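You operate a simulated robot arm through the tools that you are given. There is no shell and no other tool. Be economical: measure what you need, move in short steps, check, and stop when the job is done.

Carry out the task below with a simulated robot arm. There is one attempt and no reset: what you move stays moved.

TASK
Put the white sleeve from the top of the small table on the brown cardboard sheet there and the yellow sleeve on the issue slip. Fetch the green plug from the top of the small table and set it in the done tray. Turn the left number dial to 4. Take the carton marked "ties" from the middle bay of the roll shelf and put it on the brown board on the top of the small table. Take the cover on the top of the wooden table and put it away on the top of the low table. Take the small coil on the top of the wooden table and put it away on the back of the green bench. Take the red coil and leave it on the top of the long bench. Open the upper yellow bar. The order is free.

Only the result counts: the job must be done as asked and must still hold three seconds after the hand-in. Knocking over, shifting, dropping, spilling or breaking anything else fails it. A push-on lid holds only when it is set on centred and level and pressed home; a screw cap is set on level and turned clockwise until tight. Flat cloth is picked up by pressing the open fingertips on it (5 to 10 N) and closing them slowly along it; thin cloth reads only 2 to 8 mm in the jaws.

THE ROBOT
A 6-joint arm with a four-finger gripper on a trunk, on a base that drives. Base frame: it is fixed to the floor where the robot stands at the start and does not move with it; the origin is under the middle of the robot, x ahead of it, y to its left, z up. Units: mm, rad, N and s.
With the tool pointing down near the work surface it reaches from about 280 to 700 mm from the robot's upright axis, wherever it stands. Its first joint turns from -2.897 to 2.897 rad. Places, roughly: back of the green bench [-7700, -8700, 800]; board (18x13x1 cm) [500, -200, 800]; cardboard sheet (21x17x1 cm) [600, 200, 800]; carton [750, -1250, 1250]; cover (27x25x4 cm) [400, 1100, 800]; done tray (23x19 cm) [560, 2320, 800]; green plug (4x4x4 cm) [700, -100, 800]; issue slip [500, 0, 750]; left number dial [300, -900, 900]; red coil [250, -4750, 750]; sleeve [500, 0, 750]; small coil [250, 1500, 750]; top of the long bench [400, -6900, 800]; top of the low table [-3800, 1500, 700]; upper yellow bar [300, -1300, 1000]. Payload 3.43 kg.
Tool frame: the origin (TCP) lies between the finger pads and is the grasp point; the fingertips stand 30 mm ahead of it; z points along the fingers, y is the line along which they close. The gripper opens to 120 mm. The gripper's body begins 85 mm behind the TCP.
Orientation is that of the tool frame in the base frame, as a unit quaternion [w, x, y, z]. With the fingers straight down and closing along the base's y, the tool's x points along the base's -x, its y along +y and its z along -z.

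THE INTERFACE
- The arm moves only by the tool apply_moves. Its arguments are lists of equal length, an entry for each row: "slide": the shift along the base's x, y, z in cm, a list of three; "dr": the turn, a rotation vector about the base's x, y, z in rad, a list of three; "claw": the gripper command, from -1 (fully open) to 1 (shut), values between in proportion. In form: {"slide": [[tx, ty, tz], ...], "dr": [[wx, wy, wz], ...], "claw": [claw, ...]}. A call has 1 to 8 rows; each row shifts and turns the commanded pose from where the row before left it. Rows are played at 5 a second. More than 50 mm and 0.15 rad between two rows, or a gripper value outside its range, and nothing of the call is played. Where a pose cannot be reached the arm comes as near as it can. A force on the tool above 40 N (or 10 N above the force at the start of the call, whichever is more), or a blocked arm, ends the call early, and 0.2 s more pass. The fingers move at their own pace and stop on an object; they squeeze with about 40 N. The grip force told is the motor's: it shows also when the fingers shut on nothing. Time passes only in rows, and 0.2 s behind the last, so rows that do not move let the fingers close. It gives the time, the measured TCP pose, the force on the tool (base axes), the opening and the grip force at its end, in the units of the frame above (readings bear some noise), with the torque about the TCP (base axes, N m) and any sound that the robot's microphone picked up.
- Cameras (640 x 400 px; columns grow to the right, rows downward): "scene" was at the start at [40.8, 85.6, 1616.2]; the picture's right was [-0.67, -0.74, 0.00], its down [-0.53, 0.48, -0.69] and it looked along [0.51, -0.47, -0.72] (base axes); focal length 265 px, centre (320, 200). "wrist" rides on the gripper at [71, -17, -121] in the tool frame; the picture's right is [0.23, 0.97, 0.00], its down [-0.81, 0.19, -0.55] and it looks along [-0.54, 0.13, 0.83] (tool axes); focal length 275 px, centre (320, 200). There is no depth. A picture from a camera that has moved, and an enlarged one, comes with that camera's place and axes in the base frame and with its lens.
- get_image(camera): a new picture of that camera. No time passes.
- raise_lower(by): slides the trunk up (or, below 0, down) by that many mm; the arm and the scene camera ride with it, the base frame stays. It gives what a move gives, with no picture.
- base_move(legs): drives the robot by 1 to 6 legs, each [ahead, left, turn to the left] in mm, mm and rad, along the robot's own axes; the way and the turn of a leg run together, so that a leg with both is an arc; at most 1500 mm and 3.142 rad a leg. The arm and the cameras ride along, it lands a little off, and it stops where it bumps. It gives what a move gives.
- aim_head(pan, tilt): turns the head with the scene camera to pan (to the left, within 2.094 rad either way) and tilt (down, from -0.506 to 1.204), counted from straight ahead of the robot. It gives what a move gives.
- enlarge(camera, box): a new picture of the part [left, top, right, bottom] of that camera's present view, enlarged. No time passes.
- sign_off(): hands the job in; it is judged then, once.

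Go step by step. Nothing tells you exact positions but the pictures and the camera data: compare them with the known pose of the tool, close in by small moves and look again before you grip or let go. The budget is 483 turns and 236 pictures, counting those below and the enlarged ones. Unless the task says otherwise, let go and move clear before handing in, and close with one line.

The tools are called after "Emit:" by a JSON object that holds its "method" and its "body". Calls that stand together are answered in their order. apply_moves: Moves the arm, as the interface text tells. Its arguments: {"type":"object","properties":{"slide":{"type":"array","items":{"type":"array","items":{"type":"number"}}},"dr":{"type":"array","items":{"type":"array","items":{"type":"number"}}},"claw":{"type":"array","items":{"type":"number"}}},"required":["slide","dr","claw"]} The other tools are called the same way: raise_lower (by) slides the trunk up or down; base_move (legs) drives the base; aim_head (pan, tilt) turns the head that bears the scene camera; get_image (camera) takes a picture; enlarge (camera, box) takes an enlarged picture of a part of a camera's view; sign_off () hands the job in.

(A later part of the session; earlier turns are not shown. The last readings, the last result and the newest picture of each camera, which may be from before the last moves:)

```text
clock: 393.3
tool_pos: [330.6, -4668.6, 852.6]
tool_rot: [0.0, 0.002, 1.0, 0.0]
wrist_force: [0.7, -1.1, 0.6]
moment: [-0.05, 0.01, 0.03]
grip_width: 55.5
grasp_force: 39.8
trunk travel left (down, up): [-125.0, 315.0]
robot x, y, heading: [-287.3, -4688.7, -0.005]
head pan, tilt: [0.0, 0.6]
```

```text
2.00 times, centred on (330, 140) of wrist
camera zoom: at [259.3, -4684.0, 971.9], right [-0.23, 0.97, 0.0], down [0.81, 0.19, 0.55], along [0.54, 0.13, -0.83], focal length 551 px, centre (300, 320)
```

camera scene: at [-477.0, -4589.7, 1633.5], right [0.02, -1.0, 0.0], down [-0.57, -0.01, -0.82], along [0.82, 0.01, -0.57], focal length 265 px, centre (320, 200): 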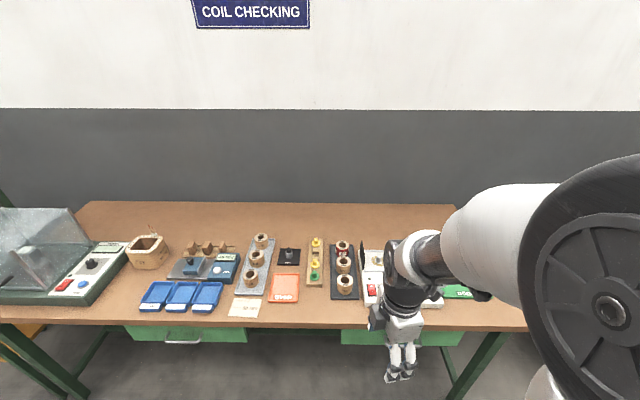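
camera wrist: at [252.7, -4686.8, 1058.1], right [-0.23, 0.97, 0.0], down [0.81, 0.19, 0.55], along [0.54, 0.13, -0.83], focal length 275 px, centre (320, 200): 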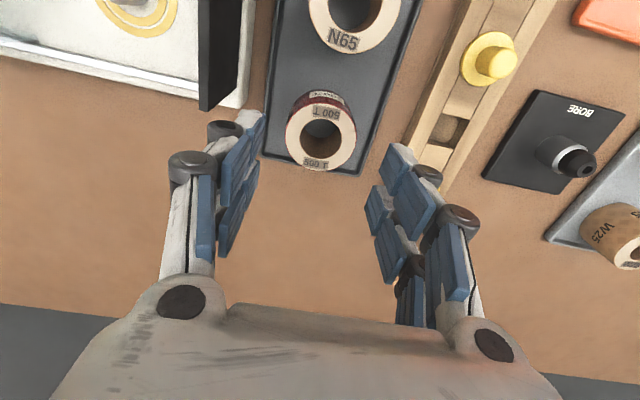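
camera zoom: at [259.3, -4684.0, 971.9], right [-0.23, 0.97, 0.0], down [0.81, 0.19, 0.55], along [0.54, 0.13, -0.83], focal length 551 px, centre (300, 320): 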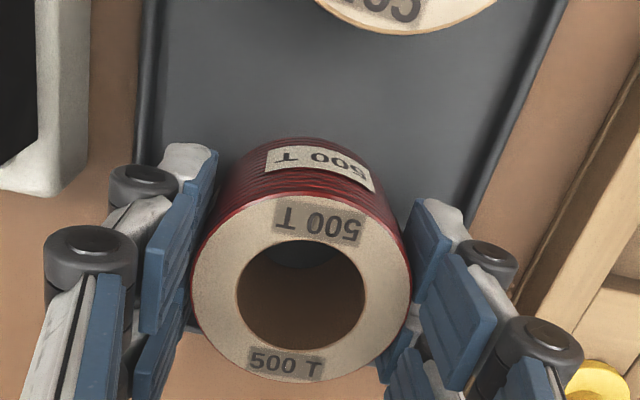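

Gripped well. I'll lift, retract and go to the long bench.

Emit:
{"method": "apply_moves", "body": {"slide": [[0, 0, 2], [0, 0, 4], [0, 0, 4], [0, 0, 4], [0, 0, 4], [0, 0, 4]], "dr": [[0, 0, 0], [0, 0, 0], [0, 0, 0], [0, 0, 0], [0, 0, 0], [0, 0, 0]], "claw": [1, 1, 1, 1, 1, 1]}}

Emit:
{"method": "apply_moves", "body": {"slide": [[-4.5, 0, 0], [-4.5, 0, 0], [-4.5, 0, 0], [-4.5, 0, 0], [-4.5, 0, 0]], "dr": [[0, 0, 0], [0, 0, 0], [0, 0, 0], [0, 0, 0], [0, 0, 0]], "claw": [1, 1, 1, 1, 1]}}

Emit:
{"method": "base_move", "body": {"legs": [[-200, 0, 0], [0, -1100, 0], [0, -1100, 0]]}}

Emit:
{"method": "aim_head", "body": {"pan": 0.2, "tilt": 0.6}}

Emit:
{"method": "get_image", "body": {"camera": "scene"}}

```text
clock: 394.7
tool_pos: [331.0, -4669.3, 1072.0]
tool_rot: [0.0, 0.0, 1.0, 0.0]
wrist_force: [0.4, 0.2, -1.6]
moment: [-0.01, -0.01, 0.02]
grip_width: 55.4
grasp_force: 40.1
trunk travel left (down, up): [-125.0, 315.0]
robot x, y, heading: [-285.4, -4687.9, -0.0]
head pan, tilt: [0.0, 0.6]
```

```text
clock: 395.9
tool_pos: [105.0, -4667.7, 1071.9]
tool_rot: [0.001, 0.001, 1.0, 0.0]
wrist_force: [0.1, 0.1, -1.7]
moment: [0.0, -0.03, 0.01]
grip_width: 55.4
grasp_force: 40.3
trunk travel left (down, up): [-125.0, 315.0]
robot x, y, heading: [-282.2, -4688.2, 0.0]
head pan, tilt: [0.0, 0.6]
```

```text
clock: 407.9
tool_pos: [-94.5, -6865.1, 1071.0]
tool_rot: [0.001, -0.002, 1.0, 0.0]
wrist_force: [0.2, -0.6, -2.4]
moment: [0.02, -0.02, 0.01]
grip_width: 55.3
grasp_force: 40.0
trunk travel left (down, up): [-125.0, 315.0]
robot x, y, heading: [-481.1, -6888.5, 0.007]
head pan, tilt: [0.0, 0.6]
```

```text
clock: 408.7
tool_pos: [-93.9, -6865.4, 1073.1]
tool_rot: [0.0, -0.002, 1.0, 0.001]
wrist_force: [-0.5, 0.6, -0.9]
moment: [-0.02, -0.05, -0.01]
grip_width: 55.6
grasp_force: 39.5
trunk travel left (down, up): [-125.0, 315.0]
robot x, y, heading: [-485.4, -6889.5, 0.008]
head pan, tilt: [0.201, 0.6]
```

```text
151 pictures are left
camera scene: at [-417.3, -6730.8, 1633.5], right [0.2, -0.98, 0.0], down [-0.55, -0.11, -0.83], along [0.81, 0.17, -0.56], focal length 265 px, centre (320, 200)
```

scene: 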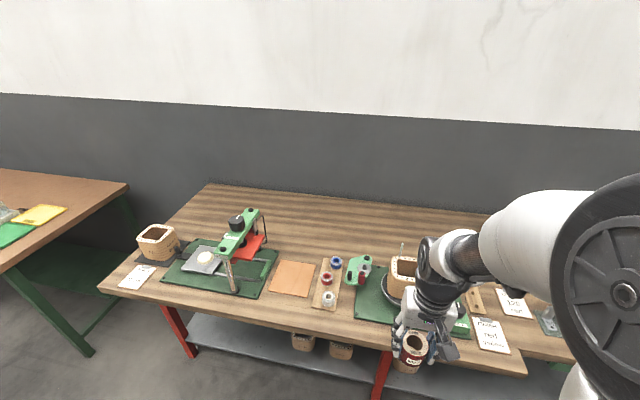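

Emit:
{"method": "aim_head", "body": {"pan": -0.5, "tilt": 0.6}}

Emit:
{"method": "get_image", "body": {"camera": "scene"}}

```text
clock: 409.8
tool_pos: [-94.7, -6866.4, 1072.0]
tool_rot: [0.0, -0.002, 1.0, 0.0]
wrist_force: [0.1, 0.9, -1.6]
moment: [0.02, -0.03, 0.06]
grip_width: 55.4
grasp_force: 39.8
trunk travel left (down, up): [-125.0, 315.0]
robot x, y, heading: [-484.3, -6886.9, 0.005]
head pan, tilt: [-0.499, 0.6]
```

```text
150 pictures are left
camera scene: at [-426.0, -6790.6, 1633.5], right [-0.47, -0.88, 0.0], down [-0.5, 0.27, -0.83], along [0.73, -0.39, -0.56], focal length 265 px, centre (320, 200)
```

scene: 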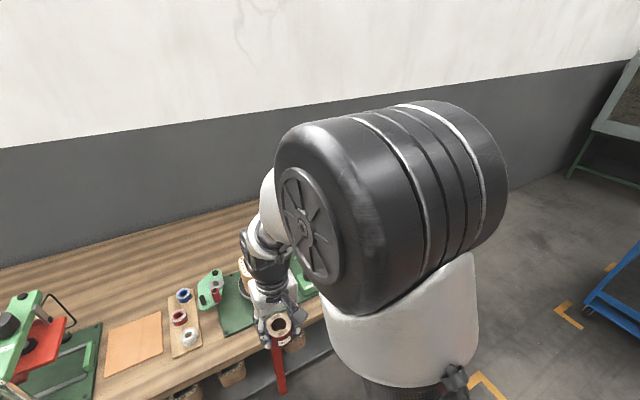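

The long bench's back half is free. I'll raise the load, move in, and look with the wrist camera.

Emit:
{"method": "apply_moves", "body": {"slide": [[0, 0, 4], [0, 0, 4]], "dr": [[0, 0, 0], [0, 0, 0]], "claw": [1, 1]}}

Emit:
{"method": "base_move", "body": {"legs": [[320, 0, 0]]}}

Emit:
{"method": "aim_head", "body": {"pan": 0.2, "tilt": 0.75}}

Emit:
{"method": "get_image", "body": {"camera": "scene"}}

Emit:
{"method": "get_image", "body": {"camera": "wrist"}}

```text
clock: 410.4
tool_pos: [-96.3, -6865.8, 1151.6]
tool_rot: [-0.001, -0.002, 1.0, 0.0]
wrist_force: [-0.9, 0.6, -2.7]
moment: [0.01, 0.02, -0.03]
grip_width: 55.4
grasp_force: 40.4
trunk travel left (down, up): [-125.0, 315.0]
robot x, y, heading: [-486.4, -6884.3, 0.003]
head pan, tilt: [-0.499, 0.6]
```

```text
clock: 412.5
tool_pos: [226.1, -6864.7, 1151.2]
tool_rot: [0.0, -0.001, 1.0, 0.0]
wrist_force: [0.4, -0.1, -2.0]
moment: [0.03, 0.03, 0.01]
grip_width: 55.4
grasp_force: 40.3
trunk travel left (down, up): [-125.0, 315.0]
robot x, y, heading: [-160.6, -6885.9, 0.005]
head pan, tilt: [-0.499, 0.6]
```

```text
clock: 413.6
tool_pos: [224.8, -6865.5, 1152.2]
tool_rot: [0.0, -0.002, 1.0, 0.0]
wrist_force: [-0.3, -0.6, -2.2]
moment: [0.0, -0.02, -0.04]
grip_width: 55.6
grasp_force: 39.9
trunk travel left (down, up): [-125.0, 315.0]
robot x, y, heading: [-163.9, -6886.4, 0.004]
head pan, tilt: [0.201, 0.75]
```

```text
149 pictures are left
camera scene: at [-102.6, -6730.9, 1620.7], right [0.2, -0.98, 0.0], down [-0.67, -0.14, -0.73], along [0.72, 0.15, -0.68], focal length 265 px, centre (320, 200)
```

scene: 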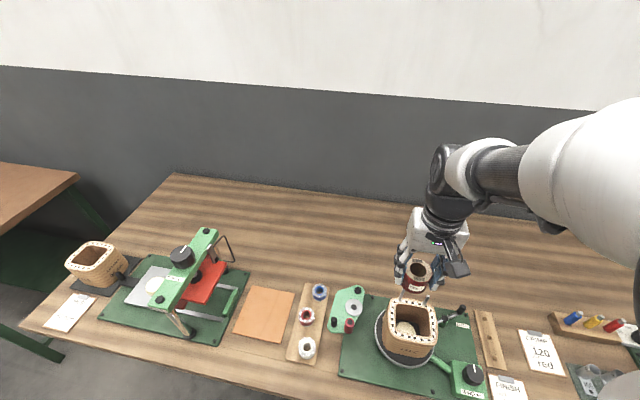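

```text
148 pictures are left
camera wrist: at [154.1, -6881.1, 1272.3], right [-0.23, 0.97, 0.0], down [0.81, 0.19, 0.55], along [0.54, 0.13, -0.83], focal length 275 px, centre (320, 200)
```

wrist: 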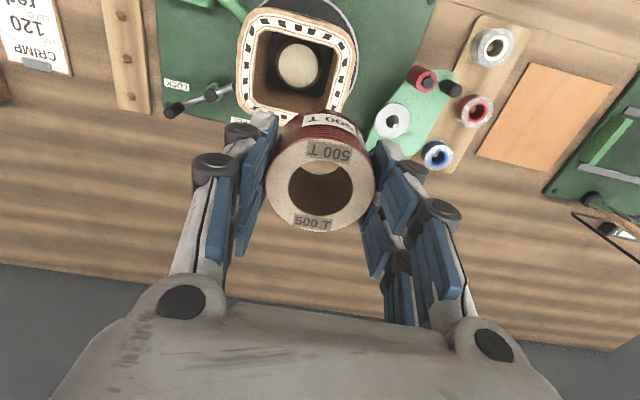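

Emit:
{"method": "apply_moves", "body": {"slide": [[4.2, 0, 0], [4.2, 0, 0], [4.2, 0, 0], [4.2, 0, 0], [4.2, 0, 0], [4.2, 0, 0], [0, 0, -4.5], [0, 0, -4.5]], "dr": [[0, 0, 0], [0, 0, 0], [0, 0, 0], [0, 0, 0], [0, 0, 0], [0, 0, 0], [0, 0, 0], [0, 0, 0]], "claw": [1, 1, 1, 1, 1, 1, 1, 1]}}

Emit:
{"method": "apply_moves", "body": {"slide": [[0, 0, -4.5], [0, 0, -4.5], [0, 0, -4.5], [0, 0, -4]], "dr": [[0, 0, 0], [0, 0, 0], [0, 0, 0], [0, 0, 0]], "claw": [1, 1, 1, 1]}}

Emit:
{"method": "get_image", "body": {"camera": "wrist"}}

```text
clock: 415.4
tool_pos: [477.9, -6866.6, 1062.6]
tool_rot: [-0.001, -0.002, 1.0, 0.001]
wrist_force: [1.0, 0.2, -1.7]
moment: [0.03, -0.01, -0.01]
grip_width: 55.2
grasp_force: 40.0
trunk travel left (down, up): [-125.0, 315.0]
robot x, y, heading: [-164.2, -6885.1, 0.003]
head pan, tilt: [0.201, 0.75]
```

```text
clock: 416.4
tool_pos: [476.9, -6864.2, 885.7]
tool_rot: [0.0, -0.002, 1.0, 0.001]
wrist_force: [0.4, 0.6, -1.4]
moment: [0.0, 0.02, 0.01]
grip_width: 55.4
grasp_force: 40.3
trunk travel left (down, up): [-125.0, 315.0]
robot x, y, heading: [-164.1, -6889.0, -0.002]
head pan, tilt: [0.201, 0.75]
```

```text
147 pictures are left
camera wrist: at [406.2, -6880.3, 1006.8], right [-0.23, 0.97, 0.0], down [0.81, 0.19, 0.55], along [0.54, 0.13, -0.83], focal length 275 px, centre (320, 200)
```

wrist: 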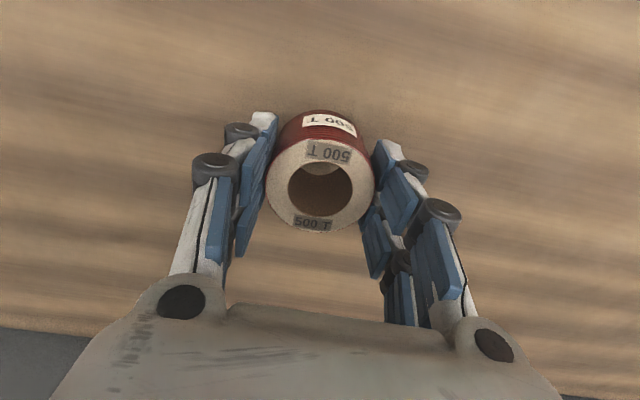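

Emit:
{"method": "apply_moves", "body": {"slide": [[0, 0, -2.0], [0, 0, -0.8], [0, 0, -0.3], [0, 0, 0]], "dr": [[0, 0, 0], [0, 0, 0], [0, 0, 0], [0, 0, 0]], "claw": [1, 1, 1, 1]}}

Emit:
{"method": "apply_moves", "body": {"slide": [[0, 0, -0.3], [0, 0, -0.3], [0, 0, -0.3], [0, 0, 0]], "dr": [[0, 0, 0], [0, 0, 0], [0, 0, 0], [0, 0, 0]], "claw": [1, 1, 1, 1]}}

```text
clock: 417.4
tool_pos: [478.2, -6864.4, 860.1]
tool_rot: [0.004, -0.002, 1.0, 0.001]
wrist_force: [2.8, 0.7, 32.1]
moment: [0.04, -0.07, 0.04]
grip_width: 56.0
grasp_force: 40.2
trunk travel left (down, up): [-125.0, 315.0]
robot x, y, heading: [-164.4, -6886.9, 0.003]
head pan, tilt: [0.201, 0.75]
```

```text
clock: 418.4
tool_pos: [478.6, -6865.2, 851.1]
tool_rot: [0.003, -0.002, 1.0, 0.001]
wrist_force: [6.0, 3.6, 29.9]
moment: [0.08, -0.16, 0.02]
grip_width: 55.7
grasp_force: 40.1
trunk travel left (down, up): [-125.0, 315.0]
robot x, y, heading: [-164.6, -6884.9, -0.001]
head pan, tilt: [0.201, 0.75]
```

Contact made (bench a little higher than guessed). Releasing.

Emit:
{"method": "apply_moves", "body": {"slide": [[0, 0, 0.3], [0, 0, 0], [0, 0, 0], [0, 0, 3], [0, 0, 5], [0, 0, 5], [0, 0, 5]], "dr": [[0, 0, 0], [0, 0, 0], [0, 0, 0], [0, 0, 0], [0, 0, 0], [0, 0, 0], [0, 0, 0]], "claw": [-0.1, -0.2, -0.2, -0.2, -0.2, -0.2, -0.2]}}

Emit:
{"method": "get_image", "body": {"camera": "wrist"}}

```text
clock: 420.0
tool_pos: [478.4, -6866.5, 1029.7]
tool_rot: [0.0, -0.001, 1.0, 0.0]
wrist_force: [0.0, -0.6, 0.9]
moment: [-0.01, -0.02, -0.01]
grip_width: 72.1
grasp_force: 0.0
trunk travel left (down, up): [-125.0, 315.0]
robot x, y, heading: [-167.5, -6885.9, 0.001]
head pan, tilt: [0.201, 0.75]
```

```text
146 pictures are left
camera wrist: at [406.5, -6882.1, 1150.8], right [-0.23, 0.97, 0.0], down [0.81, 0.19, 0.55], along [0.54, 0.13, -0.83], focal length 275 px, centre (320, 200)
```

wrist: 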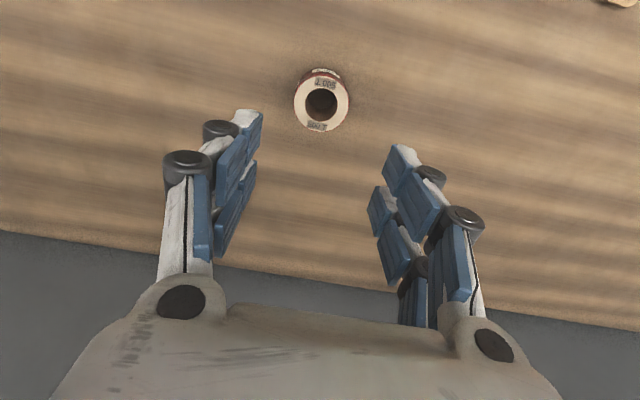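

The red coil is placed. I'll retract and drive back to the shelf (dial, bar, carton).

Emit:
{"method": "apply_moves", "body": {"slide": [[-2, 0, 4.5], [-2, 0, 4.5], [-4.5, 0, 0], [-4.5, 0, 0], [-4.5, 0, 0], [-4.5, 0, 0], [-4.5, 0, 0]], "dr": [[0, 0, 0], [0, 0, 0], [0, 0, 0], [0, 0, 0], [0, 0, 0], [0, 0, 0], [0, 0, 0]], "claw": [-0.2, -0.2, -0.2, -0.2, -0.2, -0.2, -0.2]}}

Emit:
{"method": "base_move", "body": {"legs": [[-400, 0, 0], [0, 1450, 0], [0, 1450, 0], [0, 1450, 0], [0, 1350, 0]]}}

Emit:
{"method": "aim_head", "body": {"pan": 0.0, "tilt": 0.4}}

Emit:
{"method": "get_image", "body": {"camera": "scene"}}

```text
clock: 421.6
tool_pos: [210.0, -6863.5, 1119.8]
tool_rot: [-0.001, -0.001, 1.0, 0.0]
wrist_force: [0.3, 0.0, 0.1]
moment: [0.01, -0.03, -0.02]
grip_width: 72.0
grasp_force: 0.1
trunk travel left (down, up): [-125.0, 315.0]
robot x, y, heading: [-165.3, -6885.3, -0.001]
head pan, tilt: [0.201, 0.75]
```

```text
clock: 450.9
tool_pos: [-146.0, -1148.8, 1118.2]
tool_rot: [0.001, 0.011, 1.0, 0.0]
wrist_force: [-0.8, 0.4, 1.0]
moment: [0.04, -0.01, 0.0]
grip_width: 72.1
grasp_force: 0.1
trunk travel left (down, up): [-125.0, 315.0]
robot x, y, heading: [-522.8, -1162.6, -0.019]
head pan, tilt: [0.201, 0.75]
```

```text
clock: 451.8
tool_pos: [-144.6, -1147.8, 1118.9]
tool_rot: [0.0, 0.011, 1.0, 0.0]
wrist_force: [-0.2, -0.8, 0.2]
moment: [-0.04, -0.01, -0.01]
grip_width: 71.9
grasp_force: 0.1
trunk travel left (down, up): [-125.0, 315.0]
robot x, y, heading: [-518.7, -1156.0, -0.027]
head pan, tilt: [0.0, 0.4]
```

```text
145 pictures are left
camera scene: at [-445.9, -1022.9, 1651.7], right [-0.02, -1.0, 0.0], down [-0.39, 0.01, -0.92], along [0.92, -0.02, -0.39], focal length 265 px, centre (320, 200)
```

scene: 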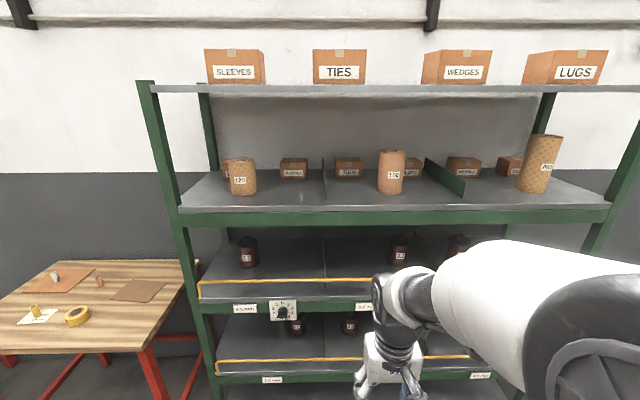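

Emit:
{"method": "enlarge", "body": {"camera": "scene", "box": [190, 120, 450, 290]}}

Emit:
{"method": "enlarge", "body": {"camera": "scene", "box": [180, 220, 400, 390]}}

```text
2.35 times, centred on (320, 205) of scene
camera zoom: at [-445.9, -1022.9, 1651.7], right [-0.02, -1.0, 0.0], down [-0.39, 0.01, -0.92], along [0.92, -0.02, -0.39], focal length 623 px, centre (320, 188)
```

zoom: 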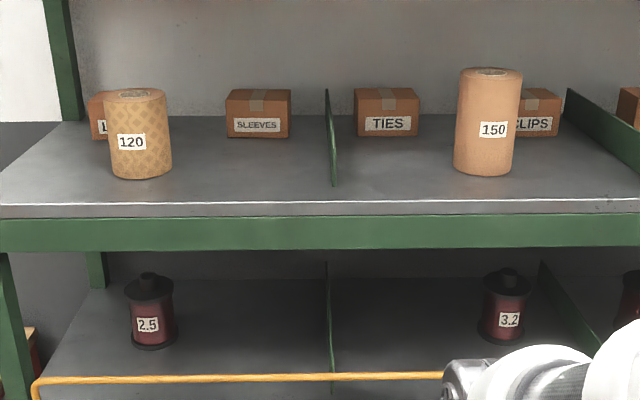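

```text
2.35 times, centred on (290, 305) of scene
camera zoom: at [-445.9, -1022.9, 1651.7], right [-0.02, -1.0, 0.0], down [-0.39, 0.01, -0.92], along [0.92, -0.02, -0.39], focal length 623 px, centre (391, -47)
```

zoom: 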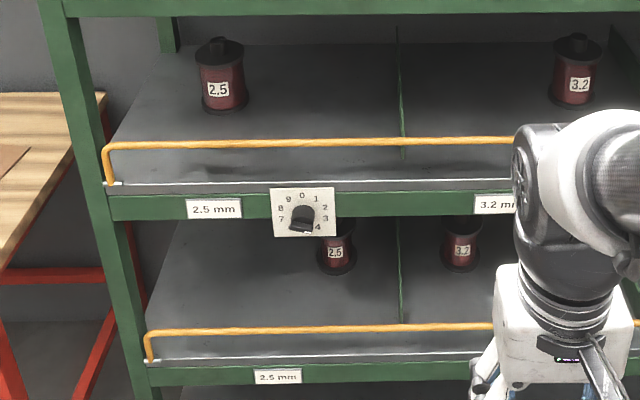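

The dial is at about (300,-890,~895), the bars are guard rails on the roll bays, and the TIES carton stands on the shelf above. I'll go for the dial first: align, extend the arm and turn the tool horizontal.

Emit:
{"method": "base_move", "body": {"legs": [[0, 265, 0.024]]}}

Emit:
{"method": "apply_moves", "body": {"slide": [[4, 0, -2], [4, 0, -2], [4, 0, -2], [4, 0, -2], [4, 0, -2], [0, 0, -2], [0, 0, -2], [0, 0, -2]], "dr": [[0, 0, 0], [0, 0, 0], [0, 0, 0], [0, -0.15, 0], [0, -0.15, 0], [0, -0.15, 0], [0, -0.15, 0], [0, -0.15, 0]], "claw": [-0.2, -0.2, -0.2, -0.2, -0.2, -0.2, -0.2, -0.2]}}

Emit:
{"method": "apply_moves", "body": {"slide": [[0, 0, 0], [0, 0, 0], [0, 0, 0], [0, 0, 0], [0, 0, 0], [0, 0, 0]], "dr": [[0, -0.15, 0], [0, -0.15, 0], [0, -0.15, 0], [0, -0.15, 0], [0, -0.15, 0], [0, -0.0708, 0]], "claw": [-0.2, -0.2, -0.2, -0.2, -0.2, -0.2]}}

Emit:
{"method": "get_image", "body": {"camera": "wrist"}}

```text
clock: 453.7
tool_pos: [-142.3, -875.7, 1118.9]
tool_rot: [0.0, -0.001, 1.0, 0.0]
wrist_force: [-1.0, 0.9, -0.8]
moment: [-0.03, -0.01, -0.01]
grip_width: 71.9
grasp_force: 0.2
trunk travel left (down, up): [-125.0, 315.0]
robot x, y, heading: [-519.8, -899.3, -0.001]
head pan, tilt: [0.0, 0.4]
```

```text
clock: 455.5
tool_pos: [58.4, -876.8, 959.3]
tool_rot: [0.366, 0.001, 0.93, -0.001]
wrist_force: [0.0, 0.3, 0.1]
moment: [-0.02, 0.04, -0.02]
grip_width: 71.9
grasp_force: 0.0
trunk travel left (down, up): [-125.0, 315.0]
robot x, y, heading: [-521.3, -895.3, -0.001]
head pan, tilt: [0.0, 0.4]
```

```text
clock: 456.9
tool_pos: [57.6, -875.6, 960.2]
tool_rot: [0.708, 0.0, 0.706, 0.001]
wrist_force: [-0.1, 0.9, -0.5]
moment: [0.01, -0.01, -0.01]
grip_width: 72.2
grasp_force: 0.1
trunk travel left (down, up): [-125.0, 315.0]
robot x, y, heading: [-521.0, -900.7, -0.0]
head pan, tilt: [0.0, 0.4]
```

```text
142 pictures are left
camera wrist: at [-63.1, -892.0, 888.0], right [0.0, 0.97, -0.23], down [-0.55, 0.19, 0.81], along [0.83, 0.13, 0.54], focal length 275 px, centre (320, 200)
```

wrist: 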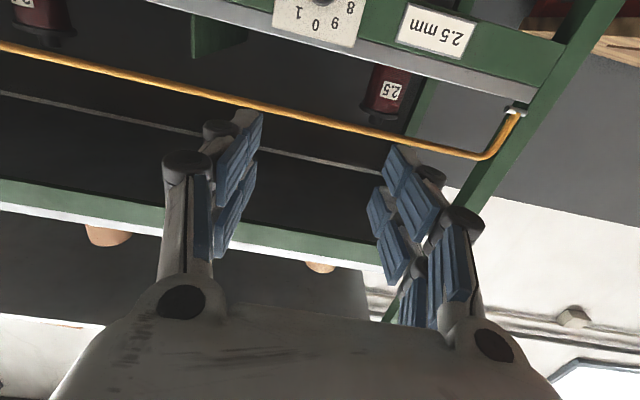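

Emit:
{"method": "apply_moves", "body": {"slide": [[2, -1, -3.5], [2, -1, -3.5]], "dr": [[0, 0, 0], [0, 0, 0]], "claw": [-0.2, -0.2]}}

Emit:
{"method": "get_image", "body": {"camera": "wrist"}}

Emit:
{"method": "enlarge", "body": {"camera": "wrist", "box": [240, 20, 400, 160]}}

```text
clock: 457.5
tool_pos: [97.1, -896.0, 887.5]
tool_rot: [0.707, 0.0, 0.708, 0.001]
wrist_force: [-0.2, 0.0, -0.2]
moment: [-0.01, 0.0, -0.04]
grip_width: 71.9
grasp_force: 0.1
trunk travel left (down, up): [-125.0, 315.0]
robot x, y, heading: [-519.3, -899.0, -0.001]
head pan, tilt: [0.0, 0.4]
```

```text
141 pictures are left
camera wrist: at [-23.2, -911.6, 817.1], right [0.0, 0.97, -0.23], down [-0.55, 0.19, 0.81], along [0.83, 0.13, 0.54], focal length 275 px, centre (320, 200)
```

wrist: 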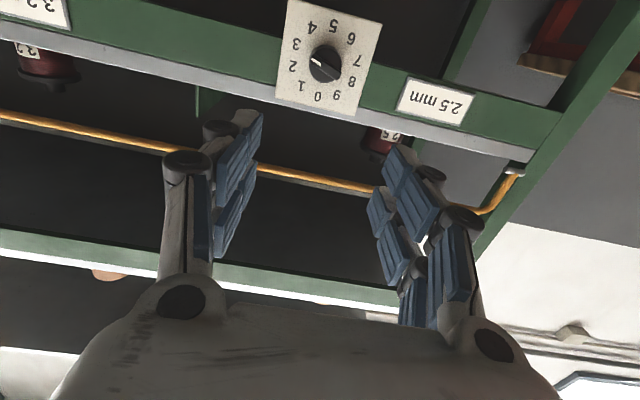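

```text
2.86 times, centred on (320, 90) of wrist
camera zoom: at [-23.2, -911.6, 817.1], right [0.0, 0.97, -0.23], down [-0.55, 0.19, 0.81], along [0.83, 0.13, 0.54], focal length 786 px, centre (320, 514)
```

zoom: 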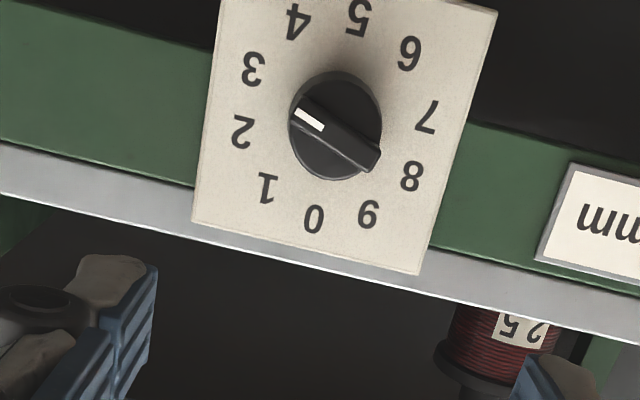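

The dial is at about (335,-894,859) and its pointer is at 3, so it needs one step clockwise. I'll roll the tool so the fingers straddle the ridge.

Emit:
{"method": "apply_moves", "body": {"slide": [[0, 0.02, -0.4], [0, 0.02, -0.4], [0, 0.02, -0.4], [0, 0.02, -0.4], [0, 0.02, -0.4], [0, 0.02, -0.4], [0, 0, -0.4], [0, 0, 0]], "dr": [[-0.14, 0, 0], [-0.14, 0, 0], [-0.14, 0, 0], [-0.14, 0, 0], [-0.14, 0, 0], [-0.14, 0, 0], [-0.14, 0, 0], [-0.14, 0, 0]], "claw": [-0.2, -0.2, -0.2, -0.2, -0.2, -0.2, -0.2, -0.2]}}

Emit:
{"method": "apply_moves", "body": {"slide": [[3, 0, 0], [4, 0, 0], [3, 0, 0]], "dr": [[-0.137, 0, 0], [0, 0, 0], [0, 0, 0]], "claw": [-0.2, -0.2, -0.2]}}

Emit:
{"method": "get_image", "body": {"camera": "wrist"}}

```text
clock: 459.3
tool_pos: [97.2, -894.4, 860.2]
tool_rot: [0.598, -0.376, 0.599, -0.377]
wrist_force: [-0.4, 0.2, 1.6]
moment: [0.01, 0.01, 0.04]
grip_width: 71.9
grasp_force: 0.1
trunk travel left (down, up): [-125.0, 315.0]
robot x, y, heading: [-517.9, -895.4, 0.0]
head pan, tilt: [0.0, 0.4]
```

```text
clock: 460.1
tool_pos: [197.5, -896.7, 860.7]
tool_rot: [0.571, -0.416, 0.572, -0.416]
wrist_force: [0.4, 0.1, -0.9]
moment: [0.02, -0.01, -0.02]
grip_width: 72.3
grasp_force: 0.0
trunk travel left (down, up): [-125.0, 315.0]
robot x, y, heading: [-517.8, -897.9, -0.004]
head pan, tilt: [0.0, 0.4]
```

```text
139 pictures are left
camera wrist: at [76.8, -967.5, 854.5], right [0.0, 0.08, -1.0], down [-0.55, 0.83, 0.07], along [0.83, 0.55, 0.04], focal length 275 px, centre (320, 200)
```

wrist: 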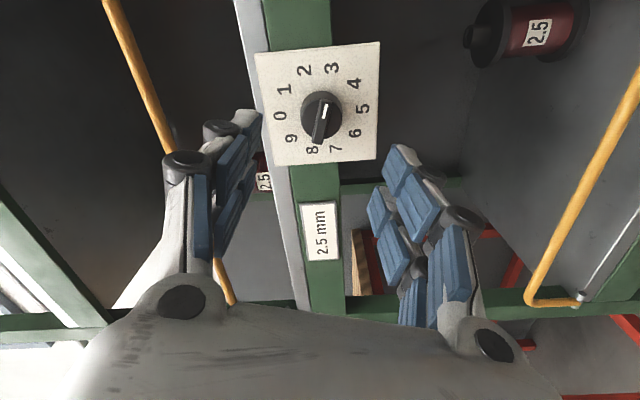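

Emit:
{"method": "apply_moves", "body": {"slide": [[3, 0.3, -0.2], [3.0, 0, 0]], "dr": [[0, 0, 0], [0, 0, 0]], "claw": [0, 0]}}

Emit:
{"method": "enlarge", "body": {"camera": "wrist", "box": [200, 40, 440, 220]}}

```text
clock: 460.7
tool_pos: [259.1, -891.5, 859.2]
tool_rot: [0.571, -0.416, 0.572, -0.417]
wrist_force: [0.2, -0.2, -0.2]
moment: [0.02, -0.03, 0.0]
grip_width: 60.0
grasp_force: 0.0
trunk travel left (down, up): [-125.0, 315.0]
robot x, y, heading: [-519.4, -893.5, 0.001]
head pan, tilt: [0.0, 0.4]
```

```text
2.22 times, centred on (320, 130) of wrist
camera zoom: at [137.9, -963.3, 852.7], right [0.0, 0.08, -1.0], down [-0.55, 0.83, 0.07], along [0.83, 0.55, 0.04], focal length 612 px, centre (320, 356)
```

zoom: 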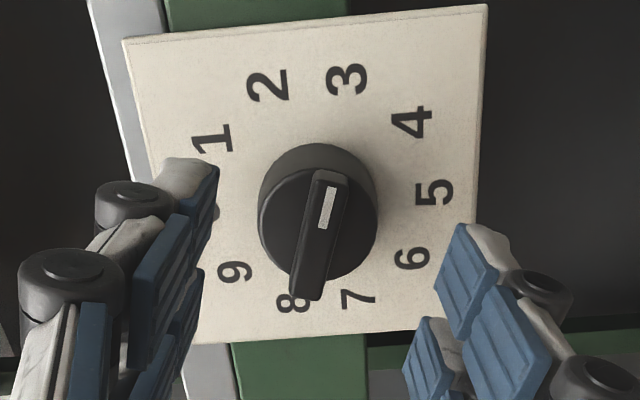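

The pointer ridge is well aligned. I'll advance to straddle the ridge and close.

Emit:
{"method": "apply_moves", "body": {"slide": [[2, 0, 0], [1.6, 0, 0]], "dr": [[0, 0, 0], [0, 0, 0]], "claw": [0, 0]}}

Emit:
{"method": "enlarge", "body": {"camera": "wrist", "box": [200, 80, 440, 260]}}

```text
clock: 461.3
tool_pos: [294.3, -892.2, 858.9]
tool_rot: [0.572, -0.415, 0.572, -0.416]
wrist_force: [0.1, 0.2, -1.2]
moment: [0.02, -0.03, 0.01]
grip_width: 59.9
grasp_force: 0.0
trunk travel left (down, up): [-125.0, 315.0]
robot x, y, heading: [-520.4, -898.9, -0.001]
head pan, tilt: [0.0, 0.4]
```

```text
2.22 times, centred on (320, 170) of wrist
camera zoom: at [173.4, -963.9, 853.1], right [0.0, 0.08, -1.0], down [-0.55, 0.83, 0.07], along [0.83, 0.55, 0.04], focal length 612 px, centre (320, 267)
```

zoom: 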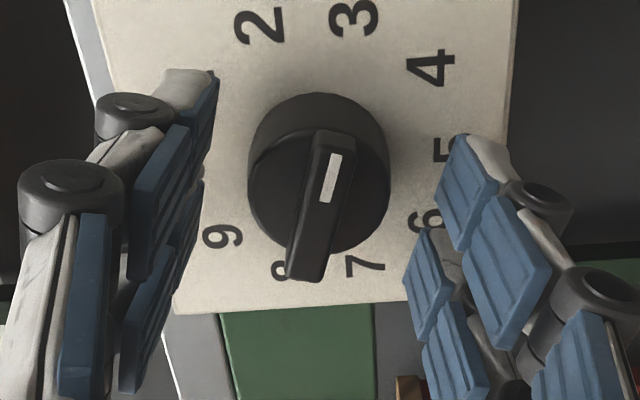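

Emit:
{"method": "apply_moves", "body": {"slide": [[0, 0, 0], [0, 0, 0], [0, 0, 0], [0, 0, 0], [0, 0, 0]], "dr": [[0, 0, 0], [0, 0, 0], [0, 0, 0], [0, 0, 0], [0, 0, 0]], "claw": [0.4, 0.6, 0.8, 1, 1]}}

Emit:
{"method": "enlarge", "body": {"camera": "wrist", "box": [200, 80, 440, 260]}}

```text
clock: 462.5
tool_pos: [294.2, -890.8, 860.2]
tool_rot: [0.572, -0.415, 0.572, -0.417]
wrist_force: [1.8, -1.6, 4.2]
moment: [-0.02, -0.11, -0.17]
grip_width: 36.2
grasp_force: 44.7
trunk travel left (down, up): [-125.0, 315.0]
robot x, y, heading: [-519.1, -894.3, -0.004]
head pan, tilt: [0.0, 0.4]
```

```text
2.22 times, centred on (320, 170) of wrist
camera zoom: at [173.2, -964.2, 853.9], right [0.0, 0.08, -1.0], down [-0.55, 0.83, 0.07], along [0.83, 0.55, 0.05], focal length 612 px, centre (320, 267)
```

zoom: 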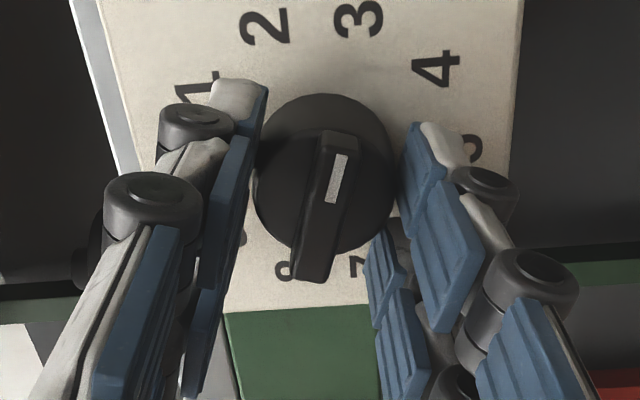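

The fingers hold the round knob at 36 mm. I'll turn +0.63 rad about x (one step clockwise).

Emit:
{"method": "apply_moves", "body": {"slide": [[0, 0, 0], [0, 0, 0], [0, 0, 0], [0, 0, 0], [0, 0, 0], [0, 0, 0]], "dr": [[0.126, 0, 0], [0.126, 0, 0], [0.126, 0, 0], [0.126, 0, 0], [0.126, 0, 0], [0, 0, 0]], "claw": [1, 1, 1, 1, 1, 1]}}

Emit:
{"method": "enlarge", "body": {"camera": "wrist", "box": [200, 80, 440, 260]}}

```text
clock: 463.9
tool_pos: [295.7, -893.2, 861.8]
tool_rot: [0.674, -0.216, 0.672, -0.218]
wrist_force: [5.1, -11.2, 14.8]
moment: [-0.1, -0.27, -0.43]
grip_width: 36.0
grasp_force: 45.2
trunk travel left (down, up): [-125.0, 315.0]
robot x, y, heading: [-523.0, -898.9, -0.004]
head pan, tilt: [0.0, 0.4]
```

```text
2.22 times, centred on (320, 170) of wrist
camera zoom: at [173.3, -947.8, 813.5], right [0.01, 0.66, -0.75], down [-0.55, 0.63, 0.54], along [0.83, 0.41, 0.37], focal length 612 px, centre (320, 267)
```

zoom: 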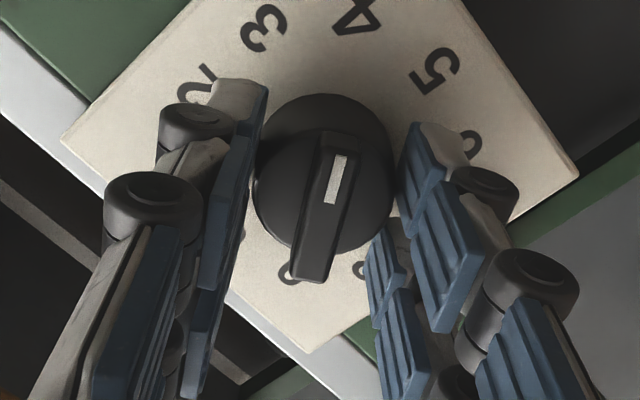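

The pointer now reads 4. I'll release and back off to check.

Emit:
{"method": "apply_moves", "body": {"slide": [[0, 0, 0], [0, 0, 0], [-3, 0, 0], [-4, 0, 0], [-4, 0, 0]], "dr": [[0, 0, 0], [0, 0, 0], [0, 0, 0], [0, 0, 0], [0, 0, 0]], "claw": [0.1, 0, 0, 0, 0]}}

Emit:
{"method": "enlarge", "body": {"camera": "wrist", "box": [220, 30, 440, 200]}}

```text
clock: 465.1
tool_pos: [182.8, -891.9, 858.4]
tool_rot: [0.673, -0.218, 0.673, -0.218]
wrist_force: [0.3, -0.5, 1.0]
moment: [0.03, 0.05, 0.02]
grip_width: 59.8
grasp_force: 0.1
trunk travel left (down, up): [-125.0, 315.0]
robot x, y, heading: [-521.2, -902.8, 0.0]
head pan, tilt: [0.0, 0.4]
```

```text
2.35 times, centred on (330, 115) of wrist
camera zoom: at [61.0, -946.3, 810.5], right [0.0, 0.65, -0.76], down [-0.55, 0.63, 0.54], along [0.83, 0.42, 0.36], focal length 648 px, centre (296, 400)
```

zoom: 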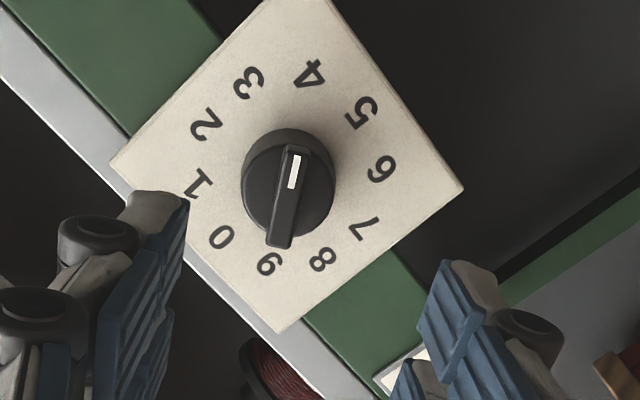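

The dial reads 4. Next I'll study the upper yellow bar's ends.

Emit:
{"method": "aim_head", "body": {"pan": -0.5, "tilt": 0.45}}

Emit:
{"method": "get_image", "body": {"camera": "scene"}}

```text
clock: 466.0
tool_pos: [183.3, -891.3, 857.4]
tool_rot: [0.672, -0.217, 0.673, -0.219]
wrist_force: [-0.3, 0.2, 0.6]
moment: [-0.01, 0.02, -0.01]
grip_width: 60.1
grasp_force: 0.0
trunk travel left (down, up): [-125.0, 315.0]
robot x, y, heading: [-519.9, -893.9, 0.0]
head pan, tilt: [-0.499, 0.45]
```

```text
133 pictures are left
camera scene: at [-458.0, -801.5, 1647.1], right [-0.48, -0.88, 0.0], down [-0.38, 0.21, -0.9], along [0.79, -0.43, -0.44], focal length 265 px, centre (320, 200)
```

scene: 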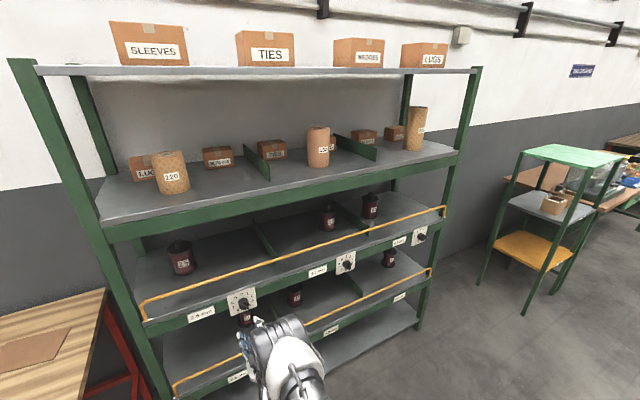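

Emit:
{"method": "enlarge", "body": {"camera": "scene", "box": [110, 270, 250, 350]}}

Emit:
{"method": "enlarge", "body": {"camera": "scene", "box": [380, 180, 480, 290]}}

```text
4.57 times, centred on (180, 310) of scene
camera zoom: at [-458.0, -801.5, 1647.1], right [-0.48, -0.88, 0.0], down [-0.38, 0.21, -0.9], along [0.79, -0.43, -0.44], focal length 1210 px, centre (960, -303)
```

zoom: 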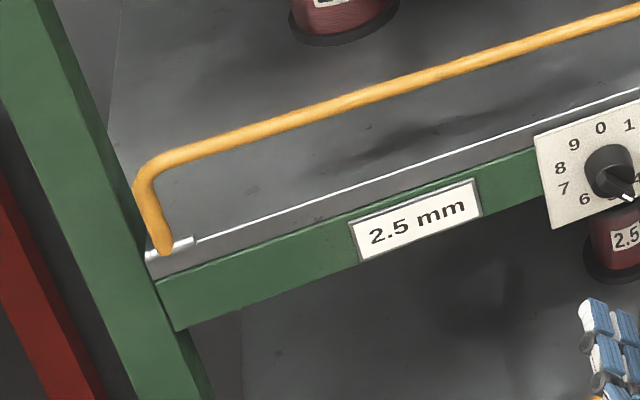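

```text
3.64 times, centred on (430, 235) of scene
camera zoom: at [-458.0, -801.5, 1647.1], right [-0.48, -0.88, 0.0], down [-0.38, 0.21, -0.9], along [0.79, -0.43, -0.44], focal length 963 px, centre (-80, 73)
```

zoom: 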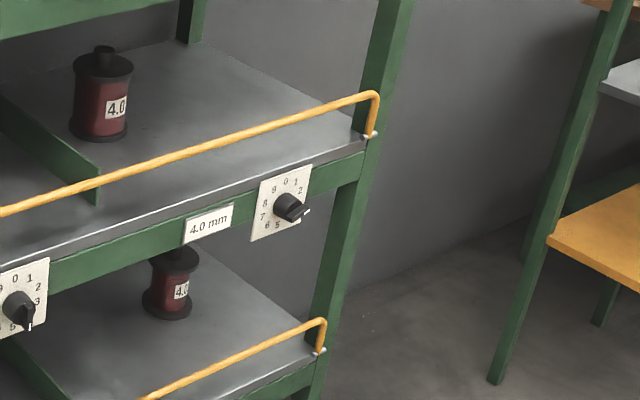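

The bar is a bail hinged at its bottom ends (axis near x 326, z 932); the bar itself runs at about (323,1007). It should swing outward and down. I'll line up at y≈-1000 with the fingers closing vertically.

Emit:
{"method": "apply_moves", "body": {"slide": [[-2, 0, 2.5], [-2, 0, 2.5], [0, 0, 2.5], [0, 0, 2.5], [0, 0, 2.5], [0, 0, 2.3], [0, 0, 0]], "dr": [[-0.14, 0, 0], [-0.14, 0, 0], [-0.14, 0, 0], [-0.14, 0, 0], [-0.14, 0, 0], [-0.14, 0, 0], [-0.103, 0, 0]], "claw": [0, 0, 0, 0, 0, 0, 0]}}

Emit:
{"method": "base_move", "body": {"legs": [[80, -110, 0]]}}

Emit:
{"method": "get_image", "body": {"camera": "wrist"}}

```text
clock: 467.6
tool_pos: [142.1, -891.7, 1006.7]
tool_rot: [0.499, -0.5, 0.501, -0.5]
wrist_force: [0.7, 0.3, 1.5]
moment: [0.0, 0.0, 0.04]
grip_width: 59.9
grasp_force: 0.0
trunk travel left (down, up): [-125.0, 315.0]
robot x, y, heading: [-518.2, -895.8, -0.003]
head pan, tilt: [-0.499, 0.45]
```

```text
clock: 468.9
tool_pos: [223.3, -1002.4, 1007.1]
tool_rot: [0.5, -0.499, 0.501, -0.5]
wrist_force: [-0.2, 0.0, 0.7]
moment: [-0.01, -0.01, 0.04]
grip_width: 59.8
grasp_force: 0.1
trunk travel left (down, up): [-125.0, 315.0]
robot x, y, heading: [-439.3, -1006.6, -0.002]
head pan, tilt: [-0.499, 0.45]
```

```text
130 pictures are left
camera wrist: at [102.5, -1073.1, 1023.5], right [0.0, -0.23, -0.97], down [-0.55, 0.81, -0.19], along [0.83, 0.54, -0.13], focal length 275 px, centre (320, 200)
```

wrist: 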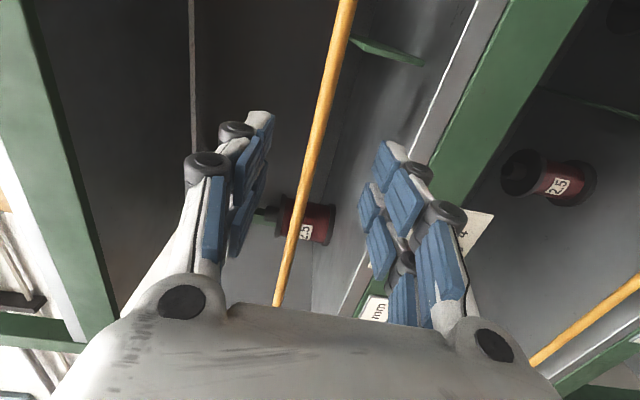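

The bar passes right between the fingers. Advancing and closing on it.

Emit:
{"method": "apply_moves", "body": {"slide": [[3.5, 0, 0], [3.5, 0, 0], [2.8, 0, 0]], "dr": [[0, 0, 0], [0, 0, 0], [0, 0, 0]], "claw": [0, 0, 0]}}

Emit:
{"method": "get_image", "body": {"camera": "wrist"}}

```text
clock: 469.7
tool_pos: [320.1, -1002.1, 1007.3]
tool_rot: [0.5, -0.5, 0.501, -0.5]
wrist_force: [0.6, 0.0, -0.1]
moment: [-0.01, 0.0, 0.01]
grip_width: 60.0
grasp_force: 0.0
trunk travel left (down, up): [-125.0, 315.0]
robot x, y, heading: [-436.7, -1004.4, 0.003]
head pan, tilt: [-0.499, 0.45]
```

```text
129 pictures are left
camera wrist: at [200.6, -1072.1, 1023.5], right [0.0, -0.23, -0.97], down [-0.55, 0.81, -0.19], along [0.83, 0.54, -0.13], focal length 275 px, centre (320, 200)
```

wrist: 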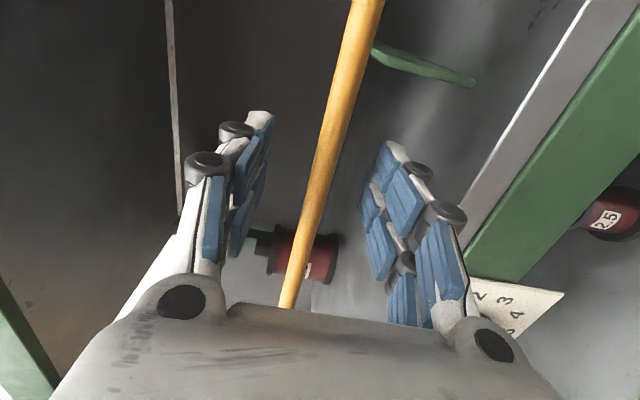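

Emit:
{"method": "apply_moves", "body": {"slide": [[0, 0, 0], [0, 0, 0], [0, 0, 0], [0, 0, 0], [0, 0, 0]], "dr": [[0, 0, 0], [0, 0, 0], [0, 0, 0], [0, 0, 0], [0, 0, 0]], "claw": [0.4, 0.6, 0.8, 1, 1]}}

Emit:
{"method": "get_image", "body": {"camera": "wrist"}}

```text
clock: 470.9
tool_pos: [320.6, -1001.1, 1007.2]
tool_rot: [0.5, -0.5, 0.501, -0.499]
wrist_force: [-0.4, 0.4, 0.0]
moment: [-0.16, -0.01, 0.03]
grip_width: 10.9
grasp_force: 30.2
trunk travel left (down, up): [-125.0, 315.0]
robot x, y, heading: [-440.1, -1006.9, 0.003]
head pan, tilt: [-0.499, 0.45]
```

```text
128 pictures are left
camera wrist: at [200.0, -1072.0, 1023.5], right [0.0, -0.23, -0.97], down [-0.55, 0.81, -0.19], along [0.83, 0.54, -0.13], focal length 275 px, centre (320, 200)
```

wrist: 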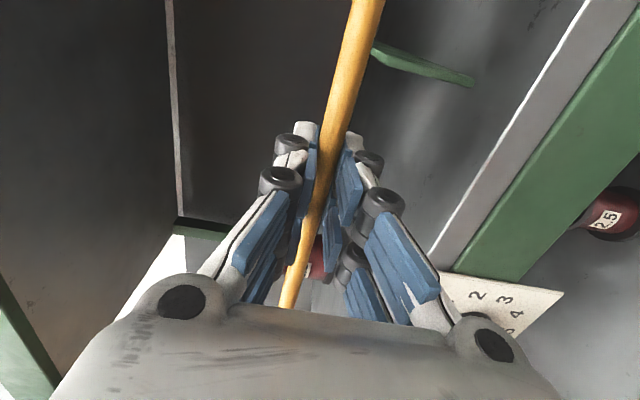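

Gripped. I'll swing it out along the arc, first a short way.

Emit:
{"method": "apply_moves", "body": {"slide": [[-1.0, 0, -0.15], [-1.05, 0, -0.28], [-1.84, 0, -0.98], [0, 0, 0]], "dr": [[0, 0, 0], [0, 0, 0], [0, 0, 0], [0, 0, 0]], "claw": [1, 1, 1, 1]}}

Emit:
{"method": "get_image", "body": {"camera": "scene"}}

```text
clock: 471.9
tool_pos: [279.0, -1002.7, 995.7]
tool_rot: [-0.501, 0.498, -0.499, 0.502]
wrist_force: [-10.8, 0.8, 16.6]
moment: [-0.22, -0.24, -0.09]
grip_width: 11.0
grasp_force: 44.5
trunk travel left (down, up): [-125.0, 315.0]
robot x, y, heading: [-438.8, -1008.0, 0.003]
head pan, tilt: [-0.499, 0.45]
```

```text
127 pictures are left
camera scene: at [-382.2, -911.7, 1647.3], right [-0.48, -0.88, 0.0], down [-0.38, 0.21, -0.9], along [0.79, -0.43, -0.43], focal length 265 px, centre (320, 200)
```

scene: 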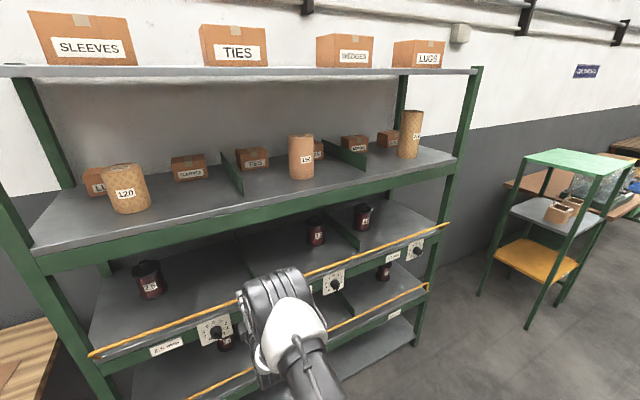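

It swings as expected (radius ≈82). Continuing the arc.

Emit:
{"method": "apply_moves", "body": {"slide": [[-0.85, 0, -0.4], [-0.85, 0, -0.75], [-1.34, 0, -1.85], [-0.78, 0, -2.15], [-0.16, 0, -2.2], [0, 0, 0]], "dr": [[0, 0, 0], [0, 0, 0], [0, 0, 0], [0, 0, 0], [0, 0, 0], [0, 0, 0]], "claw": [1, 1, 1, 1, 1, 1]}}

Emit:
{"method": "get_image", "body": {"camera": "scene"}}

```text
clock: 473.3
tool_pos: [244.6, -1001.2, 918.4]
tool_rot: [0.5, -0.499, 0.501, -0.5]
wrist_force: [27.0, 1.1, 0.8]
moment: [-0.3, 0.02, 0.08]
grip_width: 10.8
grasp_force: 44.2
trunk travel left (down, up): [-125.0, 315.0]
robot x, y, heading: [-438.1, -1006.4, 0.0]
head pan, tilt: [-0.499, 0.45]
```

```text
126 pictures are left
camera scene: at [-374.7, -911.8, 1647.0], right [-0.48, -0.88, 0.0], down [-0.38, 0.21, -0.9], along [0.79, -0.43, -0.44], focal length 265 px, centre (320, 200)
```

scene: 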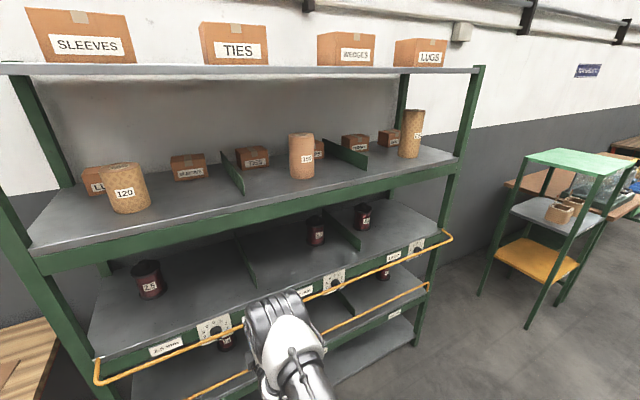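

The bar is now horizontal. I'll follow the arc a little further, checking for a stop.

Emit:
{"method": "apply_moves", "body": {"slide": [[0.3, 0, -0.7], [0.3, 0, -0.7], [0.3, 0, -0.6], [0, 0, 0]], "dr": [[0, 0, 0], [0, 0, 0], [0, 0, 0], [0, 0, 0]], "claw": [1, 1, 1, 1]}}

```text
clock: 473.9
tool_pos: [244.7, -1001.2, 918.5]
tool_rot: [-0.507, 0.492, -0.495, 0.507]
wrist_force: [-23.5, 0.2, 13.9]
moment: [-0.22, -0.23, 0.09]
grip_width: 11.3
grasp_force: 44.2
trunk travel left (down, up): [-125.0, 315.0]
robot x, y, heading: [-440.3, -1009.9, -0.002]
head pan, tilt: [-0.499, 0.45]
stopped in row 2: the force on the tool passed its limit at 45 N (the readings are from after the stop); the commanded pose is now the measured one
```

There's a stop at horizontal: the bar is fully open. I'll release and check that it stays.

Emit:
{"method": "apply_moves", "body": {"slide": [[0, 0, 0], [0, 0, 0], [0, 0, 0], [-3, 0, 0], [-4, 0, 0], [-4, 0, 0], [-4, 0, 0]], "dr": [[0, 0, 0], [0, 0, 0], [0, 0, 0], [0, 0, 0], [0, 0, 0], [0, 0, 0], [0, 0, 0]], "claw": [0.6, 0.4, 0.4, 0.4, 0.4, 0.4, 0.4]}}

Emit:
{"method": "get_image", "body": {"camera": "scene"}}

```text
clock: 475.5
tool_pos: [98.2, -1000.6, 913.3]
tool_rot: [-0.504, 0.495, -0.496, 0.505]
wrist_force: [-0.3, 0.3, 0.4]
moment: [0.0, -0.01, -0.01]
grip_width: 36.1
grasp_force: 0.1
trunk travel left (down, up): [-125.0, 315.0]
robot x, y, heading: [-439.3, -1004.7, -0.001]
head pan, tilt: [-0.499, 0.45]
```

```text
125 pictures are left
camera scene: at [-379.2, -911.9, 1647.1], right [-0.48, -0.88, 0.0], down [-0.38, 0.21, -0.9], along [0.79, -0.43, -0.43], focal length 265 px, centre (320, 200)
```

scene: 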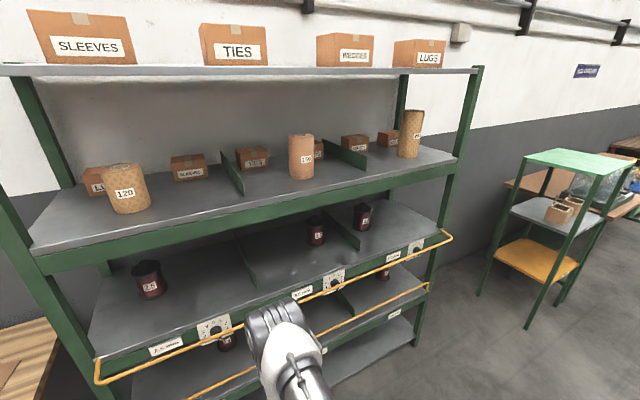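

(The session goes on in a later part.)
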